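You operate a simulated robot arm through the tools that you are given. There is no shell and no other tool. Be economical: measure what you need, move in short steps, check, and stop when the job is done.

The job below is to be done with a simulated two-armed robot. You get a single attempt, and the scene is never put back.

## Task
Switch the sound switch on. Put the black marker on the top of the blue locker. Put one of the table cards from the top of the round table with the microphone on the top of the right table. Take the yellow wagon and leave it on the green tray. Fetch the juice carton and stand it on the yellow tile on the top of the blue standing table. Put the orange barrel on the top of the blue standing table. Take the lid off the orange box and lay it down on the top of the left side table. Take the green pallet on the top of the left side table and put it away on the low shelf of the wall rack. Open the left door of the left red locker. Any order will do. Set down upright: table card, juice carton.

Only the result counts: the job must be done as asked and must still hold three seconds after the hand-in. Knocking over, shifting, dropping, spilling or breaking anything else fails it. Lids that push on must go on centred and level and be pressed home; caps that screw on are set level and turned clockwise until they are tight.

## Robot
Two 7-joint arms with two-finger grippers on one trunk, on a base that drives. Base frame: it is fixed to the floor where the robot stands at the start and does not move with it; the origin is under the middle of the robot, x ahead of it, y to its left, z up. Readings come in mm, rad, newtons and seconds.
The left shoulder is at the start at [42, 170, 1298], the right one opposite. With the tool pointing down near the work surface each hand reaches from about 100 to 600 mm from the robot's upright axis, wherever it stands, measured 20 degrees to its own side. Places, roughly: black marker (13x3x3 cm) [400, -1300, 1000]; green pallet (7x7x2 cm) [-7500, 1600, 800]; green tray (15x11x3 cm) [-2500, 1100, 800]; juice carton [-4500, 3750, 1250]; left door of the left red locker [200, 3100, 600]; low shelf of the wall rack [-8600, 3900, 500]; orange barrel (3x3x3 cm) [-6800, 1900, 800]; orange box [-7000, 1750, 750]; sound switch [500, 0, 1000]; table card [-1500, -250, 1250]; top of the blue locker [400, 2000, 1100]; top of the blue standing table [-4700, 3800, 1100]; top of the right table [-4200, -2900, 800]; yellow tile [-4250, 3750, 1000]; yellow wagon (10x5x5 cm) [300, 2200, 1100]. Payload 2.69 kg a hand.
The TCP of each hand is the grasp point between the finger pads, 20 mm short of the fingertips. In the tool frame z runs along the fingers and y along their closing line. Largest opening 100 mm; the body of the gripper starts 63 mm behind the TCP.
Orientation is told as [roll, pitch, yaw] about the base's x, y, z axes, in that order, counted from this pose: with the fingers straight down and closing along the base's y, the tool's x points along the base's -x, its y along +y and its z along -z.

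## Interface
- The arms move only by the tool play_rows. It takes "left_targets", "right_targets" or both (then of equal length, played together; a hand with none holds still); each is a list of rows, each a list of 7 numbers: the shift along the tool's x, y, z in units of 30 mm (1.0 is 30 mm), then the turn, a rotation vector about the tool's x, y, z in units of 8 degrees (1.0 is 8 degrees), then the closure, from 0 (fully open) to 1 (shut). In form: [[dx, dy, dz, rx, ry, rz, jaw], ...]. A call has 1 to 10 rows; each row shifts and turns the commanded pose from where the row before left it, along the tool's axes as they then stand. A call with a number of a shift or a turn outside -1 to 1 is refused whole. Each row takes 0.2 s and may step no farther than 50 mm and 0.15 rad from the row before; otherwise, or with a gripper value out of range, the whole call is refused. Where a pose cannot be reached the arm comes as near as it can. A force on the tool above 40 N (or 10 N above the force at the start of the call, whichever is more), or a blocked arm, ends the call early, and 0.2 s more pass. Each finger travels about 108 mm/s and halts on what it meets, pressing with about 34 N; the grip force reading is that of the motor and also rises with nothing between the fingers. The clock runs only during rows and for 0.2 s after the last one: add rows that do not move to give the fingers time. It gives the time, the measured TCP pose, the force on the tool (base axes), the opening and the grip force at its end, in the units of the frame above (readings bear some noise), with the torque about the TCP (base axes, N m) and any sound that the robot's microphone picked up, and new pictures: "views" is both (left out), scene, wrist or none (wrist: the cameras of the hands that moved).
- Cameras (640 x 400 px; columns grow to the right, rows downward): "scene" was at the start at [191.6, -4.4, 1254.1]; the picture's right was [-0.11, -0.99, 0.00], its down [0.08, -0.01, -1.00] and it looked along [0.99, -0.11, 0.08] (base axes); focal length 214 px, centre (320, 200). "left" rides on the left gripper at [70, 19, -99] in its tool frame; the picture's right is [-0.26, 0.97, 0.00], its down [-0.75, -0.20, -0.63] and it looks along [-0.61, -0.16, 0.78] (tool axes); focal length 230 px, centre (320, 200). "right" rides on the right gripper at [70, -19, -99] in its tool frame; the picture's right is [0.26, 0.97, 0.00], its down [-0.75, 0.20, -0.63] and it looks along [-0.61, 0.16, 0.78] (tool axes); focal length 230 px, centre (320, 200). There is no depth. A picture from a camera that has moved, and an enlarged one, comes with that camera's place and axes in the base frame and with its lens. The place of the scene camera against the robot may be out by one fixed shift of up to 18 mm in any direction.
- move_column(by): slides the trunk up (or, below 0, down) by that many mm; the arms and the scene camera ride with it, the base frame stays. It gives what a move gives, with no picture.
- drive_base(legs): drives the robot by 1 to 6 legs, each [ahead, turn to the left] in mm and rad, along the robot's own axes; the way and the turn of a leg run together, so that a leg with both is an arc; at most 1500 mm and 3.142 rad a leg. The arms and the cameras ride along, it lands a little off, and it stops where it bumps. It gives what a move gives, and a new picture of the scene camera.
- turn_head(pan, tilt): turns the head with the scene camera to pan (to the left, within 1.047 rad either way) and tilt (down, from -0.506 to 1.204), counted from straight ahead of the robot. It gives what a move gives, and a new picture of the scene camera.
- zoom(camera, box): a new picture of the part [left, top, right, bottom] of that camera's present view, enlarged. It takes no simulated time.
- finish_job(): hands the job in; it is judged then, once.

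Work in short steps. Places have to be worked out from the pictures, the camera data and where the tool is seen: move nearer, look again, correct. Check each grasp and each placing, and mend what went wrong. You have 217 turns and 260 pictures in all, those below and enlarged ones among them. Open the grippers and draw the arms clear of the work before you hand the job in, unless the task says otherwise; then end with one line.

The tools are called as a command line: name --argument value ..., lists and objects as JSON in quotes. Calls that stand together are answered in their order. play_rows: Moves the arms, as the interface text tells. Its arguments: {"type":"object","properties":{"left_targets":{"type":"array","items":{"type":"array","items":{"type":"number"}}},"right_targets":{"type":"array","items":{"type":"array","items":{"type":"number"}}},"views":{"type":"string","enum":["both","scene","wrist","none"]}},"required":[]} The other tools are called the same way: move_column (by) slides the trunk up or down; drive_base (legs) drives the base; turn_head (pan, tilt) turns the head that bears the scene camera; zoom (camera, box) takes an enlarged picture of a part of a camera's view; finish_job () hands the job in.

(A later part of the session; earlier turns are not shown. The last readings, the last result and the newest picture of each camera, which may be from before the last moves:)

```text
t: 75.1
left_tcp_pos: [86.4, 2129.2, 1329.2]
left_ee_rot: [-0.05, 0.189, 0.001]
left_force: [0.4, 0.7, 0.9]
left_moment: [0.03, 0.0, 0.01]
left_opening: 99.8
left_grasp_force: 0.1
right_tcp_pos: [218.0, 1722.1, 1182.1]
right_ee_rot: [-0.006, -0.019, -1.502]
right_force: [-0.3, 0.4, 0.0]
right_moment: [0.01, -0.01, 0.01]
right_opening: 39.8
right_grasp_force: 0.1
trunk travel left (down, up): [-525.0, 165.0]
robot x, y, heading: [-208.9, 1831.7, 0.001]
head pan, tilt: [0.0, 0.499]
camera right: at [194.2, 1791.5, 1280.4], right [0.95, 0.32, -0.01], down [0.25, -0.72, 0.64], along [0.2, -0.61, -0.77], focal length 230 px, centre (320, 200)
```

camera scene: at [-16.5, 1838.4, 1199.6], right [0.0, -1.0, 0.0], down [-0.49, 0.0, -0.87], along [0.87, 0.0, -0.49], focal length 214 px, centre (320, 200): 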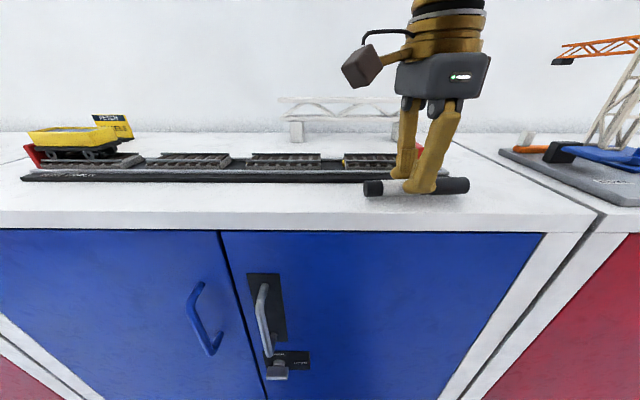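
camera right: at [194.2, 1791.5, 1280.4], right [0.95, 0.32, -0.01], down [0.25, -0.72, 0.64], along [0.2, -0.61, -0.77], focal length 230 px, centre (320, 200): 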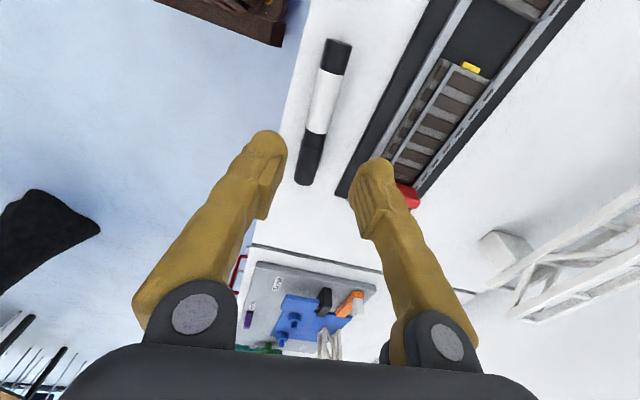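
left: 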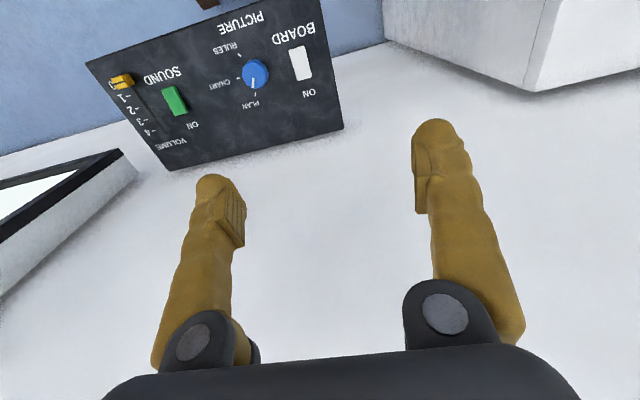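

The marker lies well on the locker. Next I open the locker door with free hands; I raise the hand, back off and drive over to the left red locker.

play_rows --right_targets '[[0, -1, -1, 0, 0, 0, 0], [0, -1, -1, 0, 0, 0, 0], [0, -1, -1, 0, 0, 0, 0], [0, -1, 0, 0, 0, 0, 0], [0, -1, 0, 0, 0, 0, 0]]' --views "none"

drive_base --legs '[[-250, 0], [0, 1.571], [1070, 0], [0, -1.571]]'

```text
t: 76.3
left_tcp_pos: [87.3, 2128.4, 1328.6]
left_ee_rot: [-0.049, 0.189, -0.001]
left_force: [0.5, -1.0, 0.1]
left_moment: [-0.01, -0.02, 0.0]
left_opening: 100.0
left_grasp_force: 0.0
right_tcp_pos: [67.3, 1712.7, 1273.2]
right_ee_rot: [-0.006, -0.019, -1.502]
right_force: [-0.4, -0.1, -0.4]
right_moment: [0.04, -0.03, 0.0]
right_opening: 99.9
right_grasp_force: 0.1
trunk travel left (down, up): [-525.0, 165.0]
robot x, y, heading: [-211.6, 1831.7, 0.002]
head pan, tilt: [0.0, 0.499]
```

```text
t: 91.0
left_tcp_pos: [-162.1, 3197.2, 1335.8]
left_ee_rot: [-0.062, 0.171, 0.004]
left_force: [0.4, 0.2, 0.2]
left_moment: [0.0, 0.05, -0.02]
left_opening: 99.8
left_grasp_force: 0.0
right_tcp_pos: [-182.6, 2774.9, 1274.5]
right_ee_rot: [-0.006, -0.019, -1.498]
right_force: [0.1, 0.0, 0.5]
right_moment: [0.03, -0.01, -0.02]
right_opening: 100.0
right_grasp_force: 0.0
trunk travel left (down, up): [-525.0, 165.0]
robot x, y, heading: [-465.3, 2899.4, 0.012]
head pan, tilt: [0.0, 0.499]
camera scene: at [-269.2, 2907.1, 1199.6], right [0.01, -1.0, 0.0], down [-0.49, 0.0, -0.87], along [0.87, 0.01, -0.49], focal length 214 px, centre (320, 200)
```

scene: 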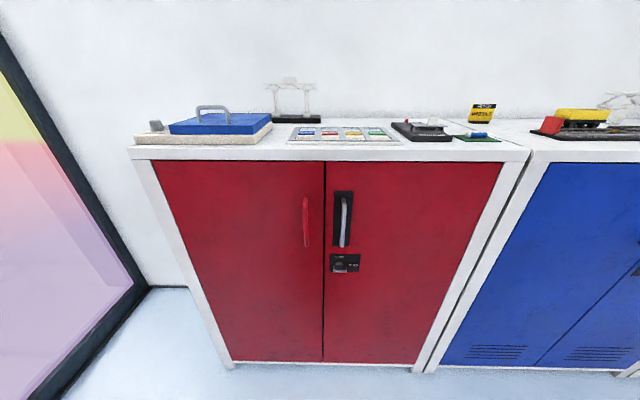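

zoom --camera "scene" --box '[280, 180, 380, 290]'

```text
3.64 times, centred on (330, 235) of scene
camera zoom: at [-269.2, 2907.1, 1199.6], right [0.01, -1.0, 0.0], down [-0.49, 0.0, -0.87], along [0.87, 0.01, -0.49], focal length 780 px, centre (284, 73)
```

zoom: 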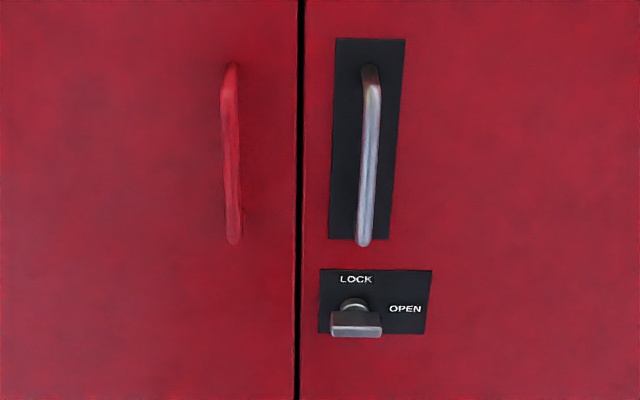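

The left door has a plain red pull handle, a vertical bar at about [170, 2948, 812 to 955]. I lower the trunk 250 mm, tuck the right hand and pitch the left fingers forward.

move_column --by -250

play_rows --left_targets '[[0, 0, 0, 0, -1, 0, 0], [0, 0, 0, 0, -1, 0, 0], [0, 0, 0, 0, -1, 0, 0], [0, 0, 0, 0, -1, 0, 0], [0, 0, 0, 0, -1, 0, 0], [0, 0, 0, 0, -1, 0, 0], [0, 0, 0, 0, -1, 0, 0], [0, 0, 0, 0, -1, 0, 0], [0, 0, 0, 0, -1, 0, 0], [0, 0, 0, 0, -1, 0, 0]]' --right_targets '[[-0.2, -0.27, 0, 0, 0, 0, 0], [-0.2, -0.27, 0, 0, 0, 0, 0], [-0.2, -0.27, 0, 0, 0, 0, 0], [-0.2, -0.27, 0, 0, 0, 0, 0], [-0.2, -0.27, 0, 0, 0, 0, 0], [-0.2, -0.27, 0, 0, 0, 0, 0], [-0.2, -0.27, 0, 0, 0, 0, 0], [-0.2, -0.27, 0, 0, 0, 0, 0], [-0.2, -0.27, 0, 0, 0, 0, 0], [-0.2, -0.27, 0, 0, 0, 0, 0]]' --views "scene"

```text
t: 93.6
left_tcp_pos: [-180.8, 3199.2, 1077.3]
left_ee_rot: [-0.069, 0.209, 0.004]
left_force: [0.1, -0.5, -0.1]
left_moment: [-0.01, 0.0, 0.02]
left_opening: 100.1
left_grasp_force: 0.0
right_tcp_pos: [-202.2, 2773.9, 1027.2]
right_ee_rot: [0.011, -0.022, -1.496]
right_force: [0.7, 0.1, -0.6]
right_moment: [-0.02, 0.02, -0.01]
right_opening: 99.8
right_grasp_force: 0.0
trunk travel left (down, up): [-275.0, 415.0]
robot x, y, heading: [-464.8, 2902.5, 0.012]
head pan, tilt: [0.0, 0.499]
```

```text
t: 95.8
left_tcp_pos: [-94.0, 3300.4, 1089.2]
left_ee_rot: [-0.189, -1.237, 0.193]
left_force: [-0.4, 0.5, 0.0]
left_moment: [0.04, 0.02, -0.03]
left_opening: 100.1
left_grasp_force: 0.1
left hand out of reach, approached as far as the arm can: row 1, 2, 3, 4, 5, 6, 9, 10
right_tcp_pos: [-278.1, 2707.9, 1028.0]
right_ee_rot: [0.011, -0.024, -1.496]
right_force: [-0.1, 0.8, 0.3]
right_moment: [0.0, -0.01, -0.01]
right_opening: 100.2
right_grasp_force: 0.0
trunk travel left (down, up): [-275.0, 415.0]
robot x, y, heading: [-461.1, 2897.8, 0.012]
head pan, tilt: [0.0, 0.499]
camera scene: at [-273.3, 2907.4, 949.6], right [0.01, -1.0, 0.0], down [-0.49, 0.0, -0.87], along [0.87, 0.01, -0.49], focal length 214 px, centre (320, 200)
```

scene: 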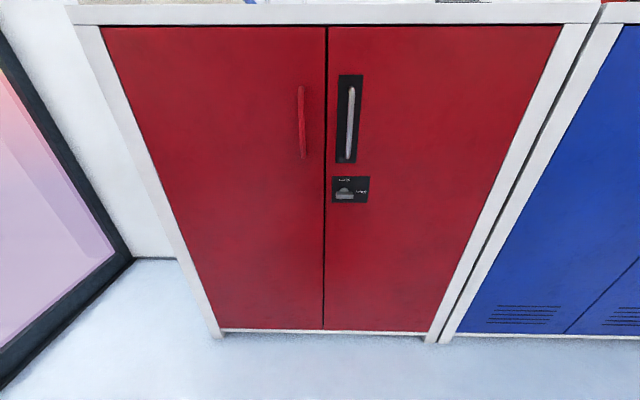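

The left hand now points forward, 19 degrees below level. Two trunk heights place the handle bar at about [188, 2948, 803 to 935]. I drive sideways to y about 2640, out of the door's swing.

drive_base --legs '[[0, -1.583], [260, 0], [0, 1.571], [150, 0]]'

```text
t: 106.6
left_tcp_pos: [38.8, 3038.2, 1095.4]
left_ee_rot: [-0.2, -1.249, 0.197]
left_force: [0.2, 0.7, 0.3]
left_moment: [-0.03, 0.04, -0.06]
left_opening: 100.1
left_grasp_force: 0.0
right_tcp_pos: [-147.8, 2448.3, 1031.7]
right_ee_rot: [0.029, -0.023, -1.503]
right_force: [1.2, 0.5, 0.0]
right_moment: [-0.03, 0.05, -0.03]
right_opening: 99.7
right_grasp_force: 0.0
trunk travel left (down, up): [-275.0, 415.0]
robot x, y, heading: [-317.8, 2641.5, -0.001]
head pan, tilt: [0.0, 0.499]
camera scene: at [-162.4, 2644.5, 955.8], right [0.0, -1.0, 0.0], down [-0.46, 0.0, -0.89], along [0.89, 0.0, -0.46], focal length 214 px, centre (320, 200)
```

scene: 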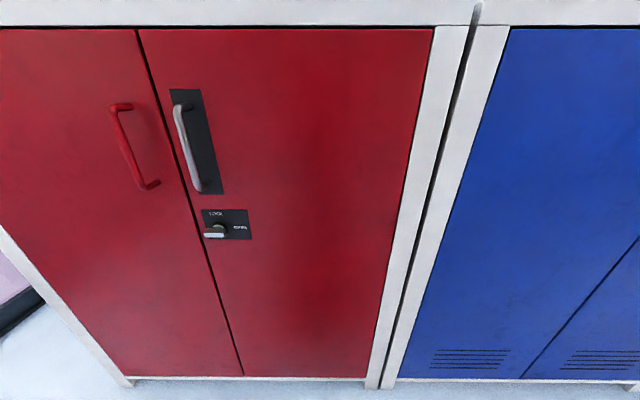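

The left tool axes come out as nearly pure pitch. I bring the hand to just in front of the handle at about [120, 2948, 880].

play_rows --left_targets '[[0.88, -0.37, 0.69, 0, 0, 0, 0], [0.88, -0.37, 0.69, 0, 0, 0, 0], [0.88, -0.37, 0.69, 0, 0, 0, 0], [0.88, -0.37, 0.69, 0, 0, 0, 0], [0.88, -0.37, 0.69, 0, 0, 0, 0], [0.88, -0.37, 0.69, 0, 0, 0, 0], [0.88, -0.37, 0.69, 0, 0, 0, 0], [0, 0, 0, 0, 0, 0, 0]]' --views "both"

```text
t: 108.4
left_tcp_pos: [152.4, 2954.1, 874.2]
left_ee_rot: [-0.181, -1.227, 0.179]
left_force: [-0.6, -0.6, 0.6]
left_moment: [0.0, 0.01, 0.02]
left_opening: 99.8
left_grasp_force: 0.0
left hand out of reach, approached as far as the arm can: row 1, 2
right_tcp_pos: [-124.9, 2444.1, 1025.4]
right_ee_rot: [0.006, -0.021, -1.505]
right_force: [0.2, -0.1, -0.7]
right_moment: [0.03, 0.01, 0.02]
right_opening: 99.9
right_grasp_force: 0.2
trunk travel left (down, up): [-275.0, 415.0]
robot x, y, heading: [-314.2, 2639.9, -0.003]
head pan, tilt: [0.0, 0.499]
camera scene: at [-125.7, 2642.8, 949.5], right [0.0, -1.0, 0.0], down [-0.49, 0.0, -0.87], along [0.87, 0.0, -0.49], focal length 214 px, centre (320, 200)
camera left: at [35.7, 2968.3, 840.0], right [0.08, 0.98, 0.18], down [-0.34, -0.15, 0.93], along [0.94, -0.14, 0.33], focal length 230 px, centre (320, 200)
```

scene: 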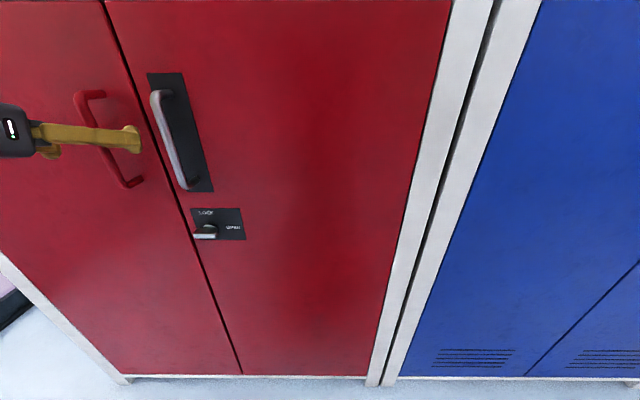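
left: 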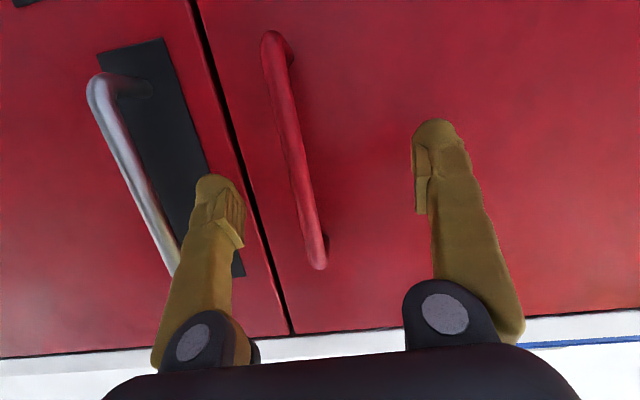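

The handle stands between the fingers, at y about 2936. I go forward 36 mm, 17 mm to the right, and close on it.

play_rows --left_targets '[[-0.2, -0.57, 0.57, 0, 0, 0, 0], [-0.2, 0, 0.57, 0, 0, 0, 0], [0, 0, 0, 0, 0, 0, 0.5], [0, 0, 0, 0, 0, 0, 1], [0, 0, 0, 0, 0, 0, 1], [0, 0, 0, 0, 0, 0, 1]]' --views "wrist"

```text
t: 109.8
left_tcp_pos: [178.9, 2946.4, 881.4]
left_ee_rot: [-0.193, -1.236, 0.177]
left_force: [-16.5, -26.3, 10.6]
left_moment: [-0.3, -0.26, 0.3]
left_opening: 5.9
left_grasp_force: 29.4
left hand out of reach, approached as far as the arm can: row 1
right_tcp_pos: [-134.2, 2443.8, 1028.1]
right_ee_rot: [0.012, -0.02, -1.506]
right_force: [-0.1, -0.6, -0.6]
right_moment: [0.0, 0.04, 0.01]
right_opening: 100.1
right_grasp_force: 0.0
trunk travel left (down, up): [-275.0, 415.0]
robot x, y, heading: [-317.3, 2640.5, -0.002]
head pan, tilt: [0.0, 0.499]
camera left: at [62.5, 2961.1, 847.1], right [0.09, 0.98, 0.18], down [-0.35, -0.14, 0.92], along [0.93, -0.15, 0.33], focal length 230 px, centre (320, 200)
```

left: 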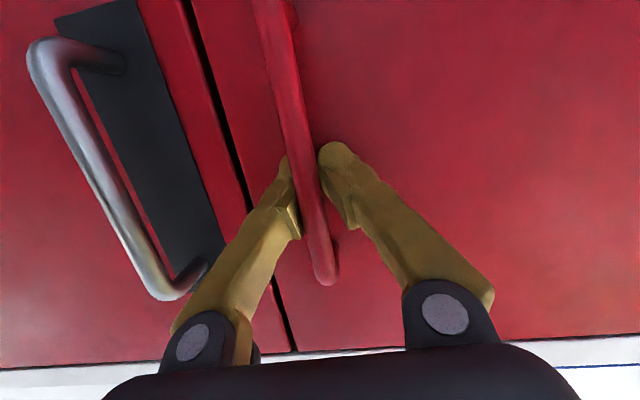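

The handle is gripped. I pull gently 60 mm back to see whether the door gives.

play_rows --left_targets '[[0.17, -0.15, -0.47, 0, 0, 0, 1], [0.17, 0, -0.47, 0, 0, 0, 1], [0.17, 0.03, -0.47, 0, 0, 0, 1], [0.17, 0.05, -0.47, 0, 0, 0, 1]]' --views "both"

```text
t: 110.8
left_tcp_pos: [130.0, 2951.1, 874.0]
left_ee_rot: [-0.177, -1.225, 0.178]
left_force: [1.5, -1.5, 0.2]
left_moment: [0.03, 0.03, 0.09]
left_opening: 0.1
left_grasp_force: 29.7
left hand out of reach, approached as far as the arm can: row 1
right_tcp_pos: [-121.0, 2445.6, 1025.8]
right_ee_rot: [0.001, -0.024, -1.503]
right_force: [0.0, 0.1, -0.2]
right_moment: [0.04, 0.02, -0.02]
right_opening: 100.1
right_grasp_force: 0.1
trunk travel left (down, up): [-275.0, 415.0]
robot x, y, heading: [-316.7, 2637.2, -0.002]
head pan, tilt: [0.0, 0.499]
camera scene: at [-123.6, 2643.8, 949.0], right [0.0, -1.0, 0.0], down [-0.5, 0.0, -0.87], along [0.87, 0.0, -0.5], focal length 214 px, centre (320, 200)
camera left: at [12.6, 2965.1, 841.3], right [0.08, 0.98, 0.18], down [-0.34, -0.15, 0.93], along [0.94, -0.13, 0.32], focal length 230 px, centre (320, 200)
```

scene: 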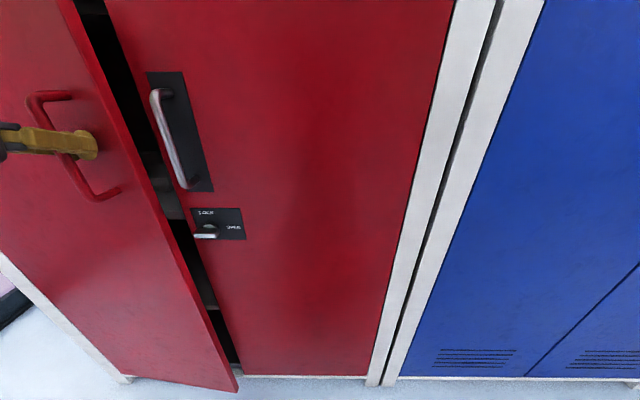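
left: 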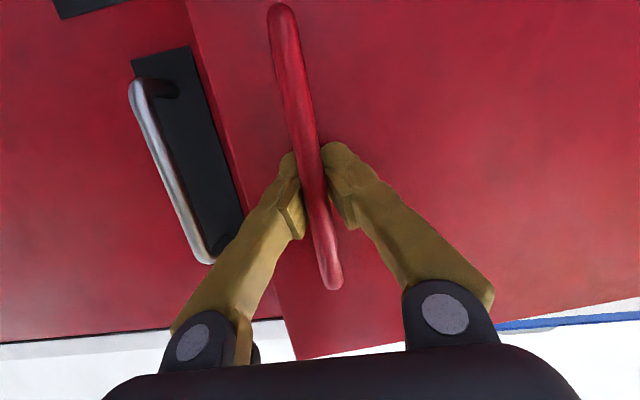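

The door is opening and the bar is caged between the fingers. I go on pulling along the hinge's arc to about 35 degrees.

play_rows --left_targets '[[0.25, 0.28, -0.72, 0, 0, 0, 1], [0.25, 0.32, -0.72, 0, 0, 0, 1], [0.25, 0.36, -0.72, 0, 0, 0, 1], [0.3, 0.55, -0.85, 0, 0, 0, 1], [0.3, 0.65, -0.85, 0, 0, 0, 1], [0, 0, 0, 0, 0, 0, 1]]' --views "both"

```text
t: 111.3
left_tcp_pos: [104.2, 2960.8, 883.8]
left_ee_rot: [-0.235, -1.289, 0.188]
left_force: [-11.2, -31.0, -17.2]
left_moment: [-0.09, -0.24, 0.43]
left_opening: 0.0
left_grasp_force: 29.6
left hand out of reach, approached as far as the arm can: row 1, 2
right_tcp_pos: [-140.6, 2446.3, 1031.5]
right_ee_rot: [0.029, -0.012, -1.512]
right_force: [0.0, 0.2, -0.8]
right_moment: [-0.04, -0.04, 0.04]
right_opening: 100.0
right_grasp_force: 0.2
trunk travel left (down, up): [-275.0, 415.0]
robot x, y, heading: [-318.2, 2639.5, -0.003]
head pan, tilt: [0.0, 0.499]
stopped in row 2 (left hand): the force on the tool passed its limit at 50 N (the readings are from after the stop); the commanded pose is now the measured one
camera scene: at [-127.5, 2642.7, 949.5], right [0.0, -1.0, 0.0], down [-0.49, 0.0, -0.87], along [0.87, 0.0, -0.49], focal length 214 px, centre (320, 200)
camera left: at [-8.8, 2979.6, 842.4], right [0.11, 0.98, 0.19], down [-0.41, -0.13, 0.9], along [0.91, -0.17, 0.38], focal length 230 px, centre (320, 200)
```

scene: 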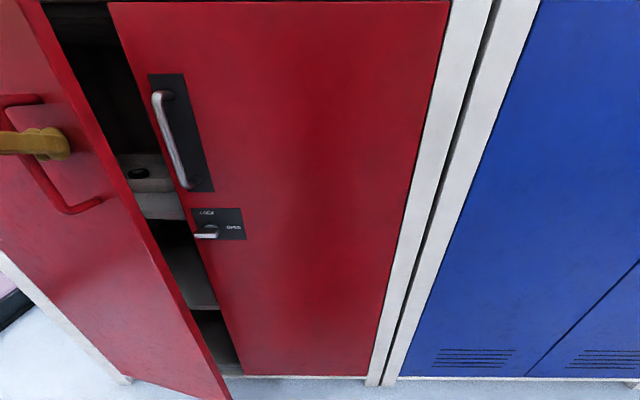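
left: 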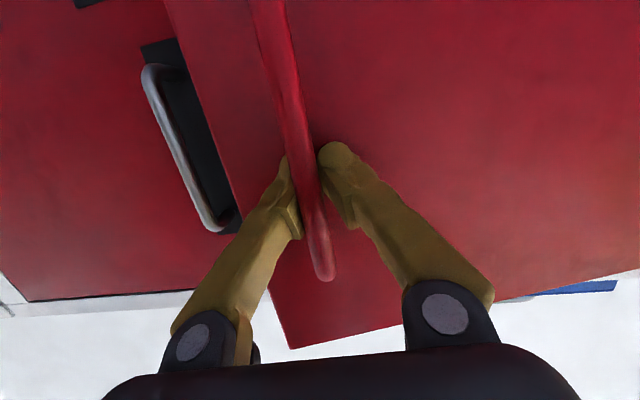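

The door is some 16 degrees open, and my path pulled sideways too hard. I ease the hand to the right and pull straight back a bit more.

play_rows --left_targets '[[0.1, -0.35, -0.3, 0, 0, 0, 1], [0.17, -0.1, -0.5, 0, 0, 0, 1], [0.17, 0, -0.5, 0, 0, 0, 1], [0.17, 0.1, -0.5, 0, 0, 0, 1], [0.17, 0.1, -0.5, 0, 0, 0, 1], [0.17, 0.15, -0.5, 0, 0, 0, 1]]' --views "scene"

```text
t: 112.7
left_tcp_pos: [106.4, 2961.2, 884.8]
left_ee_rot: [-0.225, -1.292, 0.183]
left_force: [-11.4, -35.8, -23.2]
left_moment: [0.05, -0.18, 0.59]
left_opening: 0.0
left_grasp_force: 29.5
left hand out of reach, approached as far as the arm can: row 1, 2, 3, 4, 5, 6
right_tcp_pos: [-138.7, 2444.6, 1030.1]
right_ee_rot: [0.026, -0.014, -1.511]
right_force: [-0.8, -0.4, 1.0]
right_moment: [0.01, 0.01, 0.04]
right_opening: 99.8
right_grasp_force: 0.1
trunk travel left (down, up): [-275.0, 415.0]
robot x, y, heading: [-319.0, 2640.2, 0.001]
head pan, tilt: [0.0, 0.499]
camera scene: at [-126.3, 2641.5, 949.6], right [0.0, -1.0, 0.0], down [-0.49, 0.0, -0.87], along [0.87, 0.0, -0.49], focal length 214 px, centre (320, 200)
```

scene: 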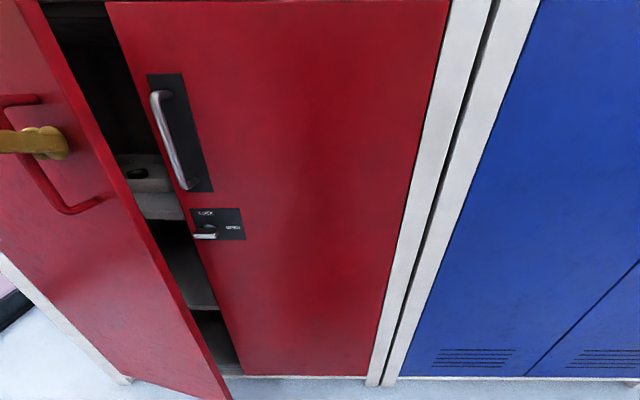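

The left arm is at its limit there, so I let the base do the pull: 70 mm straight back.

drive_base --legs '[[-70, 0]]'

```text
t: 113.8
left_tcp_pos: [45.9, 2981.3, 910.2]
left_ee_rot: [-0.092, -1.418, 0.063]
left_force: [-2.1, -2.0, -16.9]
left_moment: [0.16, 0.11, -0.01]
left_opening: 0.0
left_grasp_force: 29.3
right_tcp_pos: [-222.3, 2455.8, 1050.5]
right_ee_rot: [0.07, 0.025, -1.538]
right_force: [-1.7, 0.6, -0.7]
right_moment: [-0.01, -0.07, 0.01]
right_opening: 99.8
right_grasp_force: 0.1
trunk travel left (down, up): [-275.0, 415.0]
robot x, y, heading: [-378.3, 2641.9, -0.003]
head pan, tilt: [0.0, 0.499]
stopped in leg 1: the force on the tool passed its limit at 67 N (the readings are from after the stop); the commanded pose is now the measured one
camera scene: at [-187.7, 2645.5, 949.6], right [0.0, -1.0, 0.0], down [-0.49, 0.0, -0.87], along [0.87, 0.0, -0.49], focal length 214 px, centre (320, 200)
```

scene: 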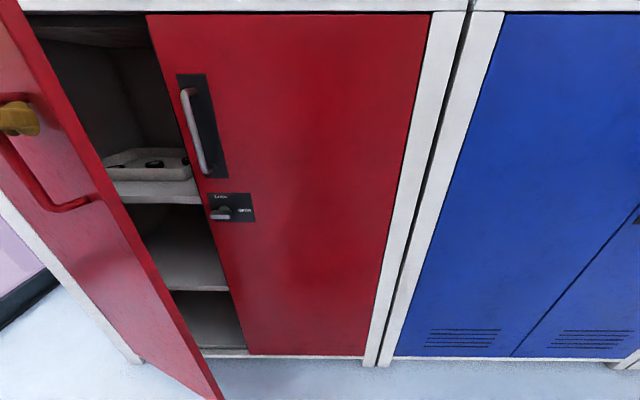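

The door stands about 30 degrees open. I open the fingers a little and draw straight back off the bar.

play_rows --left_targets '[[0, 0, 0, 0, 0, 0, 0.75], [0, 0, 0, 0, 0, 0, 0.7], [0, 0, -0.5, 0, 0, 0, 0.7], [0, 0, -1, 0, 0, 0, 0.7], [0, 0, -1, 0, 0, 0, 0.7], [0, 0, -1, 0, 0, 0, 0.7]]' --views "both"

```text
t: 115.2
left_tcp_pos: [47.1, 2981.1, 913.0]
left_ee_rot: [-0.078, -1.422, 0.051]
left_force: [0.6, 0.2, -0.1]
left_moment: [0.01, 0.0, -0.01]
left_opening: 30.3
left_grasp_force: 0.1
left hand out of reach, approached as far as the arm can: row 3, 4, 5, 6
right_tcp_pos: [-220.6, 2455.7, 1049.5]
right_ee_rot: [0.067, 0.028, -1.537]
right_force: [0.1, 0.4, 0.0]
right_moment: [0.01, -0.01, 0.01]
right_opening: 99.9
right_grasp_force: 0.0
trunk travel left (down, up): [-275.0, 415.0]
robot x, y, heading: [-381.0, 2639.1, -0.001]
head pan, tilt: [0.0, 0.499]
camera scene: at [-186.4, 2644.1, 949.6], right [0.0, -1.0, 0.0], down [-0.49, 0.0, -0.87], along [0.87, 0.0, -0.49], focal length 214 px, centre (320, 200)
camera left: at [-61.4, 3001.0, 858.6], right [0.06, 0.97, 0.24], down [-0.52, -0.18, 0.84], along [0.85, -0.18, 0.49], focal length 230 px, centre (320, 200)
```

scene: 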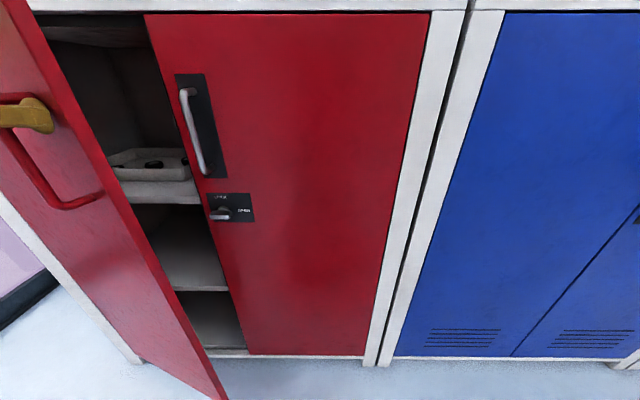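
left: 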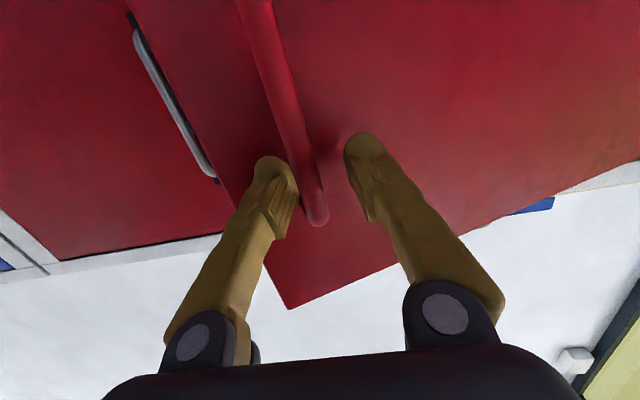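

The fingers are free but the arm cannot draw back in this pose, so I back the base off 130 mm instead.

drive_base --legs '[[-130, 0]]'

```text
t: 116.5
left_tcp_pos: [-86.3, 2980.9, 912.4]
left_ee_rot: [-0.085, -1.419, 0.055]
left_force: [0.0, 0.7, -0.5]
left_moment: [-0.04, 0.0, -0.04]
left_opening: 30.2
left_grasp_force: 0.1
right_tcp_pos: [-351.6, 2454.9, 1049.1]
right_ee_rot: [0.065, 0.027, -1.536]
right_force: [0.0, -0.1, -0.7]
right_moment: [0.01, -0.06, -0.01]
right_opening: 99.9
right_grasp_force: 0.0
trunk travel left (down, up): [-275.0, 415.0]
robot x, y, heading: [-510.4, 2640.5, -0.002]
head pan, tilt: [0.0, 0.499]
camera scene: at [-318.3, 2644.5, 949.7], right [0.0, -1.0, 0.0], down [-0.49, 0.0, -0.87], along [0.87, 0.0, -0.49], focal length 214 px, centre (320, 200)
```

scene: 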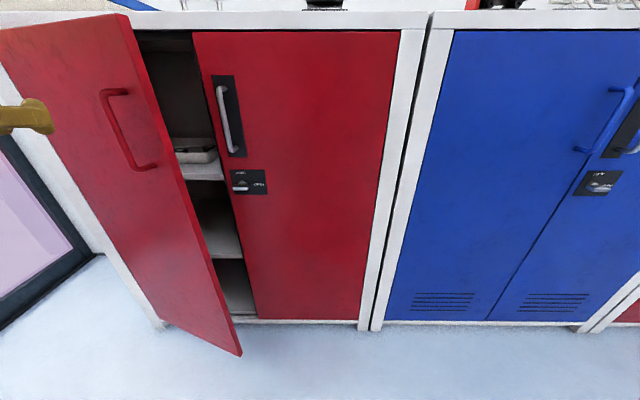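

The door stays open by itself. I turn a bit right and go forward so that the left fingers enter the gap behind the door's edge.

drive_base --legs '[[0, -0.2], [130, 0]]'

turn_head --pan 0.5 --tilt 0.3

```text
t: 118.5
left_tcp_pos: [100.5, 2871.3, 913.5]
left_ee_rot: [-0.119, -1.445, -0.122]
left_force: [0.6, 0.3, -0.5]
left_moment: [0.01, 0.0, 0.02]
left_opening: 29.8
left_grasp_force: 0.0
right_tcp_pos: [-271.3, 2405.5, 1060.6]
right_ee_rot: [0.072, 0.011, -1.734]
right_force: [24.0, -9.3, -17.2]
right_moment: [-0.47, -1.26, 0.08]
right_opening: 80.9
right_grasp_force: 0.0
trunk travel left (down, up): [-275.0, 415.0]
robot x, y, heading: [-383.5, 2618.6, -0.196]
head pan, tilt: [0.0, 0.499]
camera scene: at [-192.2, 2584.2, 949.6], right [-0.2, -0.98, 0.0], down [-0.48, 0.1, -0.87], along [0.85, -0.17, -0.49], focal length 214 px, centre (320, 200)
```

scene: 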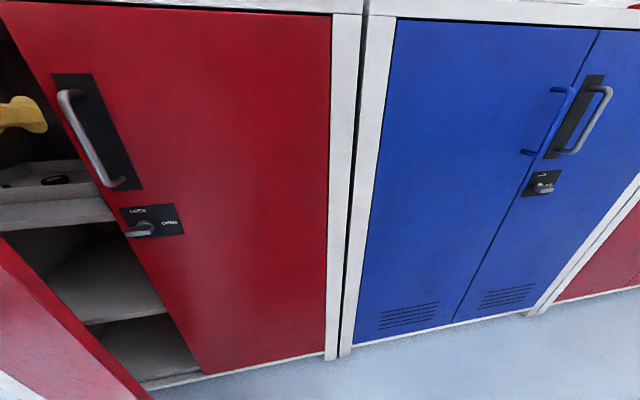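

```text
t: 119.5
left_tcp_pos: [96.3, 2872.9, 926.2]
left_ee_rot: [0.036, -1.494, -0.286]
left_force: [-2.9, -6.1, 1.6]
left_moment: [0.12, -0.02, 0.36]
left_opening: 28.9
left_grasp_force: 0.1
right_tcp_pos: [-282.9, 2407.7, 1064.3]
right_ee_rot: [0.106, 0.021, -1.738]
right_force: [66.3, 5.6, 23.0]
right_moment: [0.33, 0.02, -1.03]
right_opening: 59.6
right_grasp_force: 0.1
trunk travel left (down, up): [-275.0, 415.0]
robot x, y, heading: [-376.3, 2612.2, -0.199]
head pan, tilt: [0.499, 0.3]
camera scene: at [-192.4, 2628.6, 968.2], right [0.3, -0.96, -0.01], down [-0.3, -0.08, -0.95], along [0.91, 0.28, -0.31], focal length 214 px, centre (320, 200)
```

scene: 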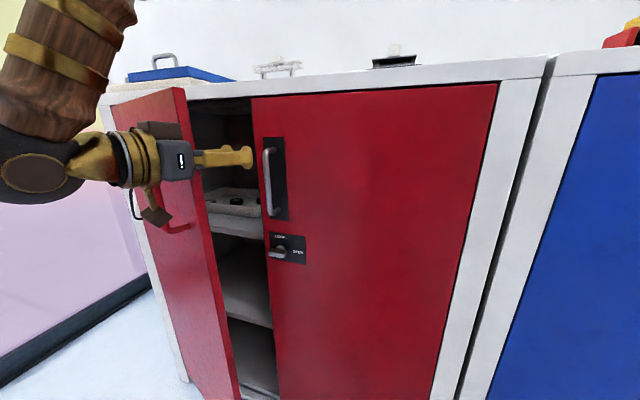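

The right hand has drifted back against my own body (66 N). I move it forward and free of it.

play_rows --right_targets '[[0, 0.5, 0, 0, 0, 0, 0.4], [0, 1, 0, 0, 0, 0, 0.4], [0, 1, 0, 0.3, 0, 0, 0.4], [0, 1, 0, 0.3, 0, 0, 0.4], [0, 1, 0, 0, 0, 0, 0.4]]' --views "none"

```text
t: 120.7
left_tcp_pos: [97.2, 2873.6, 925.9]
left_ee_rot: [0.03, -1.494, -0.281]
left_force: [-2.4, -5.0, 1.0]
left_moment: [0.13, 0.05, 0.31]
left_opening: 29.2
left_grasp_force: 0.2
right_tcp_pos: [-153.0, 2384.3, 1068.3]
right_ee_rot: [0.003, 0.013, -1.735]
right_force: [-0.3, 0.3, -0.5]
right_moment: [0.03, -0.03, 0.04]
right_opening: 59.7
right_grasp_force: 0.0
trunk travel left (down, up): [-275.0, 415.0]
robot x, y, heading: [-376.7, 2615.1, -0.196]
head pan, tilt: [0.499, 0.3]
```

Freed. Now I turn the base left so that the left hand pushes the door open.

drive_base --legs '[[0, 0.35]]'

```text
t: 121.4
left_tcp_pos: [81.5, 2878.6, 939.9]
left_ee_rot: [1.386, -1.558, -1.679]
left_force: [-17.1, -36.8, -14.7]
left_moment: [-1.02, -0.41, 2.25]
left_opening: 22.6
left_grasp_force: 0.0
right_tcp_pos: [-187.3, 2391.3, 1076.4]
right_ee_rot: [0.042, 0.012, -1.72]
right_force: [-1.5, -0.1, -0.7]
right_moment: [-0.02, -0.04, 0.0]
right_opening: 60.0
right_grasp_force: 0.1
trunk travel left (down, up): [-275.0, 415.0]
robot x, y, heading: [-381.1, 2613.4, -0.189]
head pan, tilt: [0.499, 0.3]
stopped in leg 1: the force on the tool passed its limit at 51 N (the readings are from after the stop); the commanded pose is now the measured one
camera scene: at [-195.8, 2629.1, 968.8], right [0.31, -0.95, -0.01], down [-0.29, -0.09, -0.95], along [0.91, 0.3, -0.31], focal length 214 px, centre (320, 200)
```

scene: 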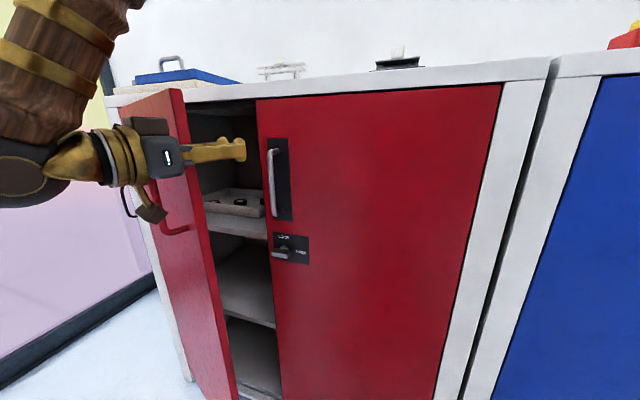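

The gripper's body jams on the door's edge, so this push does not work. I back out and will hook the door's top from behind with the fingers pointing down.

drive_base --legs '[[0, -0.12], [-260, 0], [0, 0.3]]'

```text
t: 124.8
left_tcp_pos: [-218.1, 3041.4, 933.3]
left_ee_rot: [-0.146, -1.551, 0.044]
left_force: [-0.3, 0.4, -0.2]
left_moment: [0.01, 0.0, 0.0]
left_opening: 30.0
left_grasp_force: 0.0
right_tcp_pos: [-393.1, 2508.7, 1075.5]
right_ee_rot: [0.038, 0.009, -1.542]
right_force: [-0.9, 0.2, 0.0]
right_moment: [0.01, 0.02, 0.04]
right_opening: 60.0
right_grasp_force: 0.1
trunk travel left (down, up): [-275.0, 415.0]
robot x, y, heading: [-626.6, 2689.1, -0.008]
head pan, tilt: [0.499, 0.3]
camera scene: at [-442.9, 2739.0, 968.2], right [0.47, -0.88, -0.01], down [-0.28, -0.14, -0.95], along [0.84, 0.45, -0.31], focal length 214 px, centre (320, 200)
```

scene: 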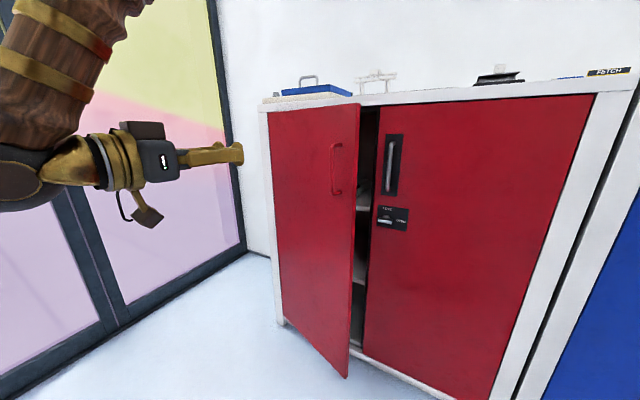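

I raise the trunk again and turn the left fingers back down.

move_column --by 220

play_rows --left_targets '[[0, 0, 0, 0, 1, 0, 1], [0, 0, 0, 0, 1, 0, 1], [0, 0, 0, 0, 1, 0, 1], [0, 0, 0, 0, 1, 0, 1], [0, 0, 0, 0, 1, 0, 1], [0, 0, 0, 0, 1, 0, 1], [0, 0, 0, 0, 1, 0, 1], [0, 0, 0, 0, 1, 0, 1], [0, 0, 0, 0, 1, 0, 1], [0, 0, 0, 0, 1, 0, 1]]' --views "none"

```text
t: 127.2
left_tcp_pos: [-221.7, 3045.8, 1148.8]
left_ee_rot: [0.454, -1.529, -0.565]
left_force: [-0.4, 0.7, -0.7]
left_moment: [0.0, -0.03, 0.0]
left_opening: 30.2
left_grasp_force: 0.0
right_tcp_pos: [-409.8, 2508.9, 1300.2]
right_ee_rot: [0.054, 0.005, -1.542]
right_force: [0.4, 1.0, 0.0]
right_moment: [0.01, 0.0, 0.0]
right_opening: 60.0
right_grasp_force: 0.0
trunk travel left (down, up): [-495.0, 195.0]
robot x, y, heading: [-626.7, 2690.2, -0.006]
head pan, tilt: [0.499, 0.3]
```

```text
t: 129.4
left_tcp_pos: [-213.1, 3057.5, 1150.5]
left_ee_rot: [-0.001, -0.17, -0.106]
left_force: [0.7, -0.9, 0.3]
left_moment: [0.0, 0.01, -0.03]
left_opening: 0.0
left_grasp_force: 29.3
left hand out of reach, approached as far as the arm can: row 1, 2
right_tcp_pos: [-408.3, 2510.0, 1297.8]
right_ee_rot: [0.054, 0.005, -1.544]
right_force: [0.8, -0.9, 0.4]
right_moment: [0.0, -0.02, -0.01]
right_opening: 60.1
right_grasp_force: 0.1
trunk travel left (down, up): [-495.0, 195.0]
robot x, y, heading: [-626.5, 2687.8, -0.013]
head pan, tilt: [0.499, 0.3]
```

The door now stands only about 15 degrees open. I level the left hand and bring it in to the right, then drive up to the door's edge.

play_rows --left_targets '[[0, -1, 0, 0, 1, -0.76, 1], [0, -1, 0, 0, 0.2, 0, 1], [0, -1, 0, 0, 0, 0, 1], [0, -1, 0, 0, 0, 0, 1], [0, -1, 0, 0, 0, 0, 1], [0, 0, 0, 0, 0, 0, 1]]' --views "none"

drive_base --legs '[[310, 0]]'

turn_head --pan 0.4 --tilt 0.7

```text
refused: row 1 steps farther than a row can; nothing moved
```

```text
t: 131.5
left_tcp_pos: [97.5, 3054.2, 1149.6]
left_ee_rot: [-0.002, -0.17, -0.105]
left_force: [0.9, 0.3, 0.7]
left_moment: [-0.02, 0.03, -0.03]
left_opening: 0.0
left_grasp_force: 29.8
right_tcp_pos: [-96.6, 2506.0, 1299.6]
right_ee_rot: [0.054, 0.007, -1.543]
right_force: [-0.8, 0.1, -0.2]
right_moment: [0.0, -0.03, 0.0]
right_opening: 60.1
right_grasp_force: 0.0
trunk travel left (down, up): [-495.0, 195.0]
robot x, y, heading: [-315.2, 2688.4, -0.005]
head pan, tilt: [0.499, 0.3]
camera scene: at [-127.6, 2736.5, 1188.0], right [0.47, -0.88, -0.01], down [-0.28, -0.14, -0.95], along [0.84, 0.45, -0.31], focal length 214 px, centre (320, 200)
```

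scene: 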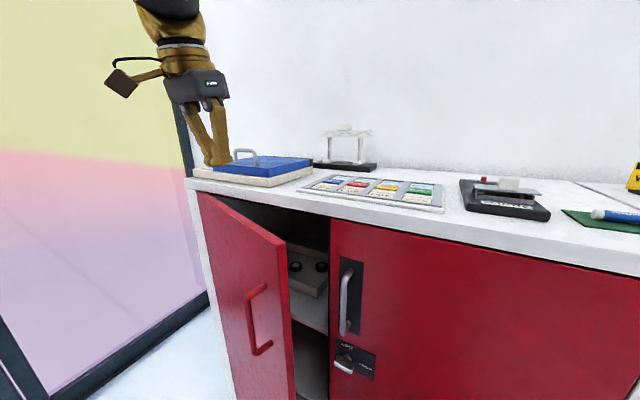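

```text
t: 132.3
left_tcp_pos: [78.0, 3055.0, 1155.6]
left_ee_rot: [0.0, -0.188, -0.104]
left_force: [0.0, -0.7, -0.5]
left_moment: [-0.03, 0.01, -0.01]
left_opening: 0.0
left_grasp_force: 29.4
right_tcp_pos: [-119.4, 2505.4, 1301.7]
right_ee_rot: [0.072, 0.003, -1.546]
right_force: [-0.3, -0.3, -0.1]
right_moment: [0.0, 0.01, -0.04]
right_opening: 60.1
right_grasp_force: 0.1
trunk travel left (down, up): [-495.0, 195.0]
robot x, y, heading: [-315.3, 2688.9, -0.007]
head pan, tilt: [0.4, 0.7]
camera scene: at [-133.8, 2725.0, 1152.3], right [0.38, -0.92, -0.01], down [-0.61, -0.25, -0.76], along [0.7, 0.29, -0.66], focal length 214 px, centre (320, 200)
```

scene: 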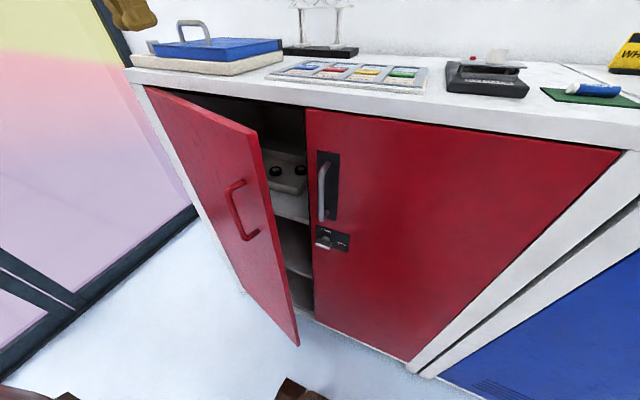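

The gap behind the door's edge (about [79, 2900]) is about 150 mm deep. I bring the left hand level to about [140, 2880, 1120] above that gap.

play_rows --left_targets '[[-0.3, -0.9, 0, 0, 0.9, 0, 1], [-0.35, -0.95, 0, 0, 0.44, -0.75, 1], [-0.35, -0.95, 0.2, 0, 0, 0, 1], [-0.35, -0.95, 0.3, 0, 0, 0, 1], [-0.35, -0.95, 0.3, 0, 0, 0, 1], [-0.35, -0.95, 0.3, 0, 0, 0, 1], [0, 0, 0, 0, 0, 0, 1]]' --views "both"

```text
t: 133.9
left_tcp_pos: [133.7, 2882.5, 1123.0]
left_ee_rot: [-0.004, 0.0, 0.001]
left_force: [-0.4, -0.6, -0.1]
left_moment: [-0.02, 0.01, -0.02]
left_opening: 0.0
left_grasp_force: 29.6
right_tcp_pos: [-120.3, 2507.5, 1301.1]
right_ee_rot: [0.072, 0.003, -1.545]
right_force: [-0.5, -0.5, 0.4]
right_moment: [-0.03, 0.01, -0.01]
right_opening: 60.0
right_grasp_force: 0.0
trunk travel left (down, up): [-495.0, 195.0]
robot x, y, heading: [-319.4, 2689.4, -0.008]
head pan, tilt: [0.4, 0.7]
camera scene: at [-133.4, 2725.3, 1152.1], right [0.38, -0.92, -0.01], down [-0.61, -0.25, -0.75], along [0.7, 0.29, -0.66], focal length 214 px, centre (320, 200)
camera left: at [64.1, 2900.9, 1224.0], right [0.26, 0.97, 0.0], down [0.75, -0.2, 0.63], along [0.61, -0.16, -0.78], focal length 230 px, centre (320, 200)
```

scene: 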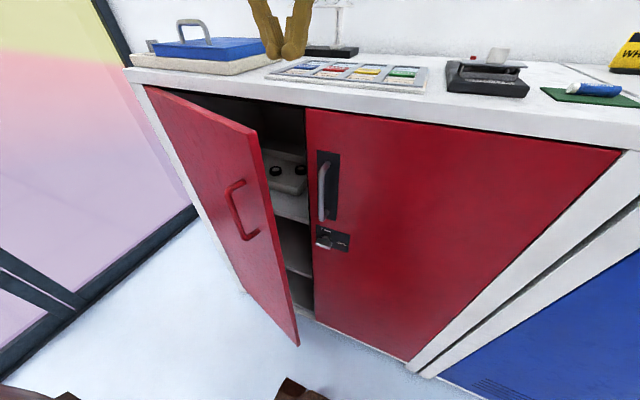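
left: 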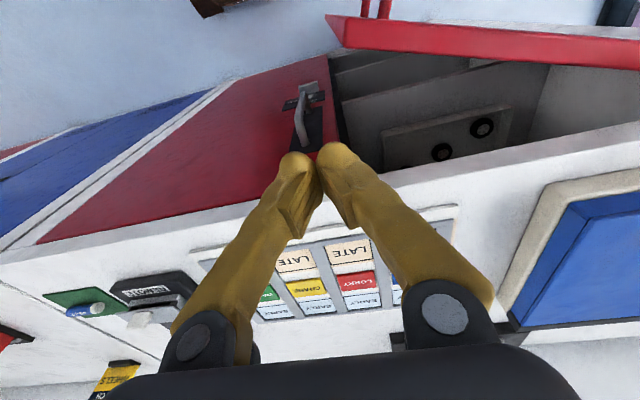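

The gap is clear: the door's inner face is at x about 88 there, the top's front edge at 184. I lower the closed fingers into the gap, step behind the door and pull it open along its arc.

play_rows --left_targets '[[0, 0, 1, 0, 0, 0, 1], [0, 0, 1, 0, 0, 0, 1], [0, 0, 1, 0, 0, 0, 1], [0, 0, 1, 0, 0, 0, 1], [0.1, 0.7, 0, 0, 0, 0, 1], [0.1, 0.7, 0, 0, 0, 0, 1], [0.8, 0.3, 0, 0, 0, 0, 1], [0.8, 0.4, 0, 0, 0, 0, 1], [0.8, 0.45, 0, 0, 0, 0, 1], [0.8, 0.5, 0, 0, 0, 0, 1]]' --views "both"

```text
t: 136.1
left_tcp_pos: [31.2, 2975.4, 1005.4]
left_ee_rot: [-0.006, 0.0, 0.0]
left_force: [-0.4, -0.2, -0.2]
left_moment: [0.0, 0.0, 0.01]
left_opening: 0.0
left_grasp_force: 29.6
right_tcp_pos: [-120.2, 2506.8, 1301.0]
right_ee_rot: [0.069, 0.003, -1.543]
right_force: [-0.3, 0.4, -0.3]
right_moment: [-0.01, 0.02, -0.01]
right_opening: 60.1
right_grasp_force: 0.1
trunk travel left (down, up): [-495.0, 195.0]
robot x, y, heading: [-313.7, 2688.0, -0.012]
head pan, tilt: [0.4, 0.7]
camera scene: at [-133.7, 2725.6, 1152.2], right [0.38, -0.92, -0.01], down [-0.61, -0.25, -0.75], along [0.7, 0.29, -0.66], focal length 214 px, centre (320, 200)
camera left: at [-38.3, 2992.6, 1104.8], right [0.26, 0.97, 0.0], down [0.75, -0.2, 0.63], along [0.61, -0.17, -0.78], focal length 230 px, centre (320, 200)
```

scene: 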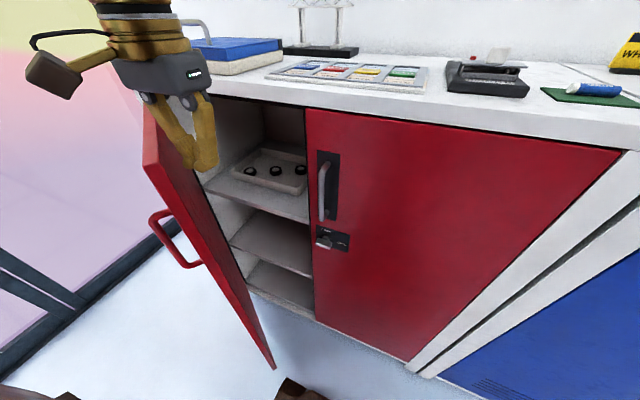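
left: 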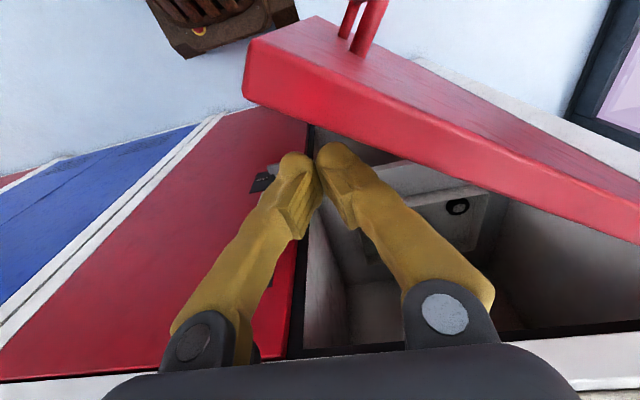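

The door swings freely. I continue along the arc.

play_rows --left_targets '[[0.75, 0.52, 0, 0, 0, 0, 1], [0.72, 0.56, 0, 0, 0, 0, 1], [0.67, 0.62, 0, 0, 0, 0, 1], [0.63, 0.67, 0, 0, 0, 0, 1], [0.57, 0.72, 0, 0, 0, 0, 1], [0.52, 0.8, 0, 0, 0, 0, 1], [0.48, 0.87, 0, 0, 0, 0, 1], [0.44, 0.9, 0, 0, 0, 0, 1], [0.4, 0.9, 0, 0, 0, 0, 1]]' --views "both"

```text
t: 138.1
left_tcp_pos: [-122.5, 3171.9, 1004.7]
left_ee_rot: [-0.006, 0.0, 0.001]
left_force: [-0.7, -0.2, 0.1]
left_moment: [-0.02, 0.0, -0.02]
left_opening: 0.2
left_grasp_force: 29.8
right_tcp_pos: [-118.4, 2507.5, 1301.3]
right_ee_rot: [0.07, 0.004, -1.544]
right_force: [0.4, -0.7, 0.5]
right_moment: [0.01, 0.0, 0.01]
right_opening: 60.2
right_grasp_force: 0.0
trunk travel left (down, up): [-495.0, 195.0]
robot x, y, heading: [-316.1, 2686.6, -0.01]
head pan, tilt: [0.4, 0.7]
camera scene: at [-133.7, 2725.6, 1152.2], right [0.38, -0.92, -0.01], down [-0.61, -0.25, -0.75], along [0.7, 0.29, -0.66], focal length 214 px, centre (320, 200)
camera left: at [-193.2, 3189.2, 1104.2], right [0.26, 0.97, -0.01], down [0.75, -0.2, 0.63], along [0.61, -0.17, -0.78], focal length 230 px, centre (320, 200)
```

scene: 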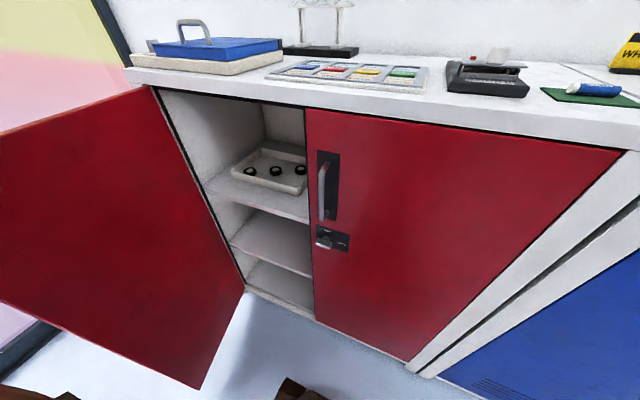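
left: 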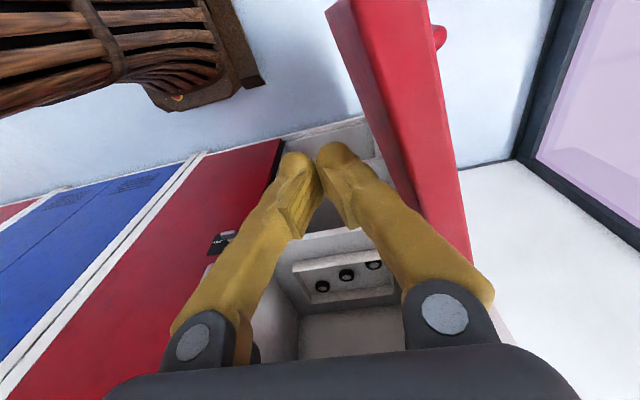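

The door is about 75 degrees open. I push 50 mm more, then lift the hand out and back.

play_rows --left_targets '[[0.15, 0.9, 0, 0, 0, 0, 1], [0.1, 0.9, 0, 0, 0, 0, 1], [0, -0.7, 0, 0, 0, 0, 1], [0, -0.8, -1, 0, 0, 0, 1], [0, -0.8, -1, 0, 0, 0, 1], [0, -0.8, -1, 0, 0, 0, 1], [-0.4, -0.8, -1, 0, 0, 0, 0], [-0.4, -0.8, -1, 0, 0, 0, 0], [-0.4, -0.8, -1, 0, 0, 0, 0], [0, 0, -1, 0, 0, 0, 0]]' --views "scene"

```text
t: 140.3
left_tcp_pos: [-93.9, 3060.1, 1211.7]
left_ee_rot: [-0.006, 0.008, 0.0]
left_force: [0.9, -0.3, 0.1]
left_moment: [0.02, 0.0, -0.01]
left_opening: 100.2
left_grasp_force: 0.0
right_tcp_pos: [-119.7, 2505.2, 1301.6]
right_ee_rot: [0.071, 0.006, -1.546]
right_force: [-0.1, 0.2, 0.2]
right_moment: [0.01, 0.0, 0.0]
right_opening: 60.2
right_grasp_force: 0.0
trunk travel left (down, up): [-495.0, 195.0]
robot x, y, heading: [-317.6, 2687.7, -0.007]
head pan, tilt: [0.4, 0.7]
camera scene: at [-133.5, 2724.9, 1152.1], right [0.38, -0.92, -0.01], down [-0.61, -0.25, -0.75], along [0.7, 0.29, -0.66], focal length 214 px, centre (320, 200)
```

scene: 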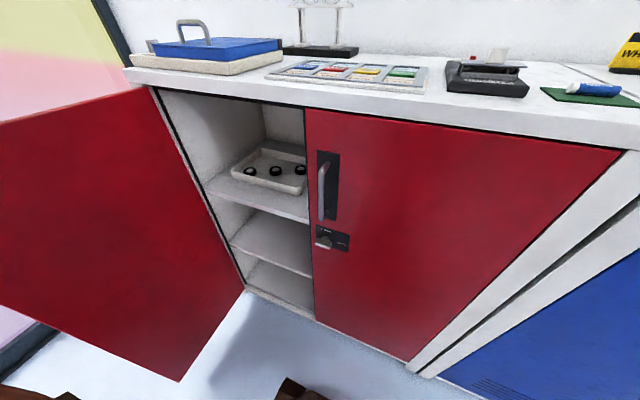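

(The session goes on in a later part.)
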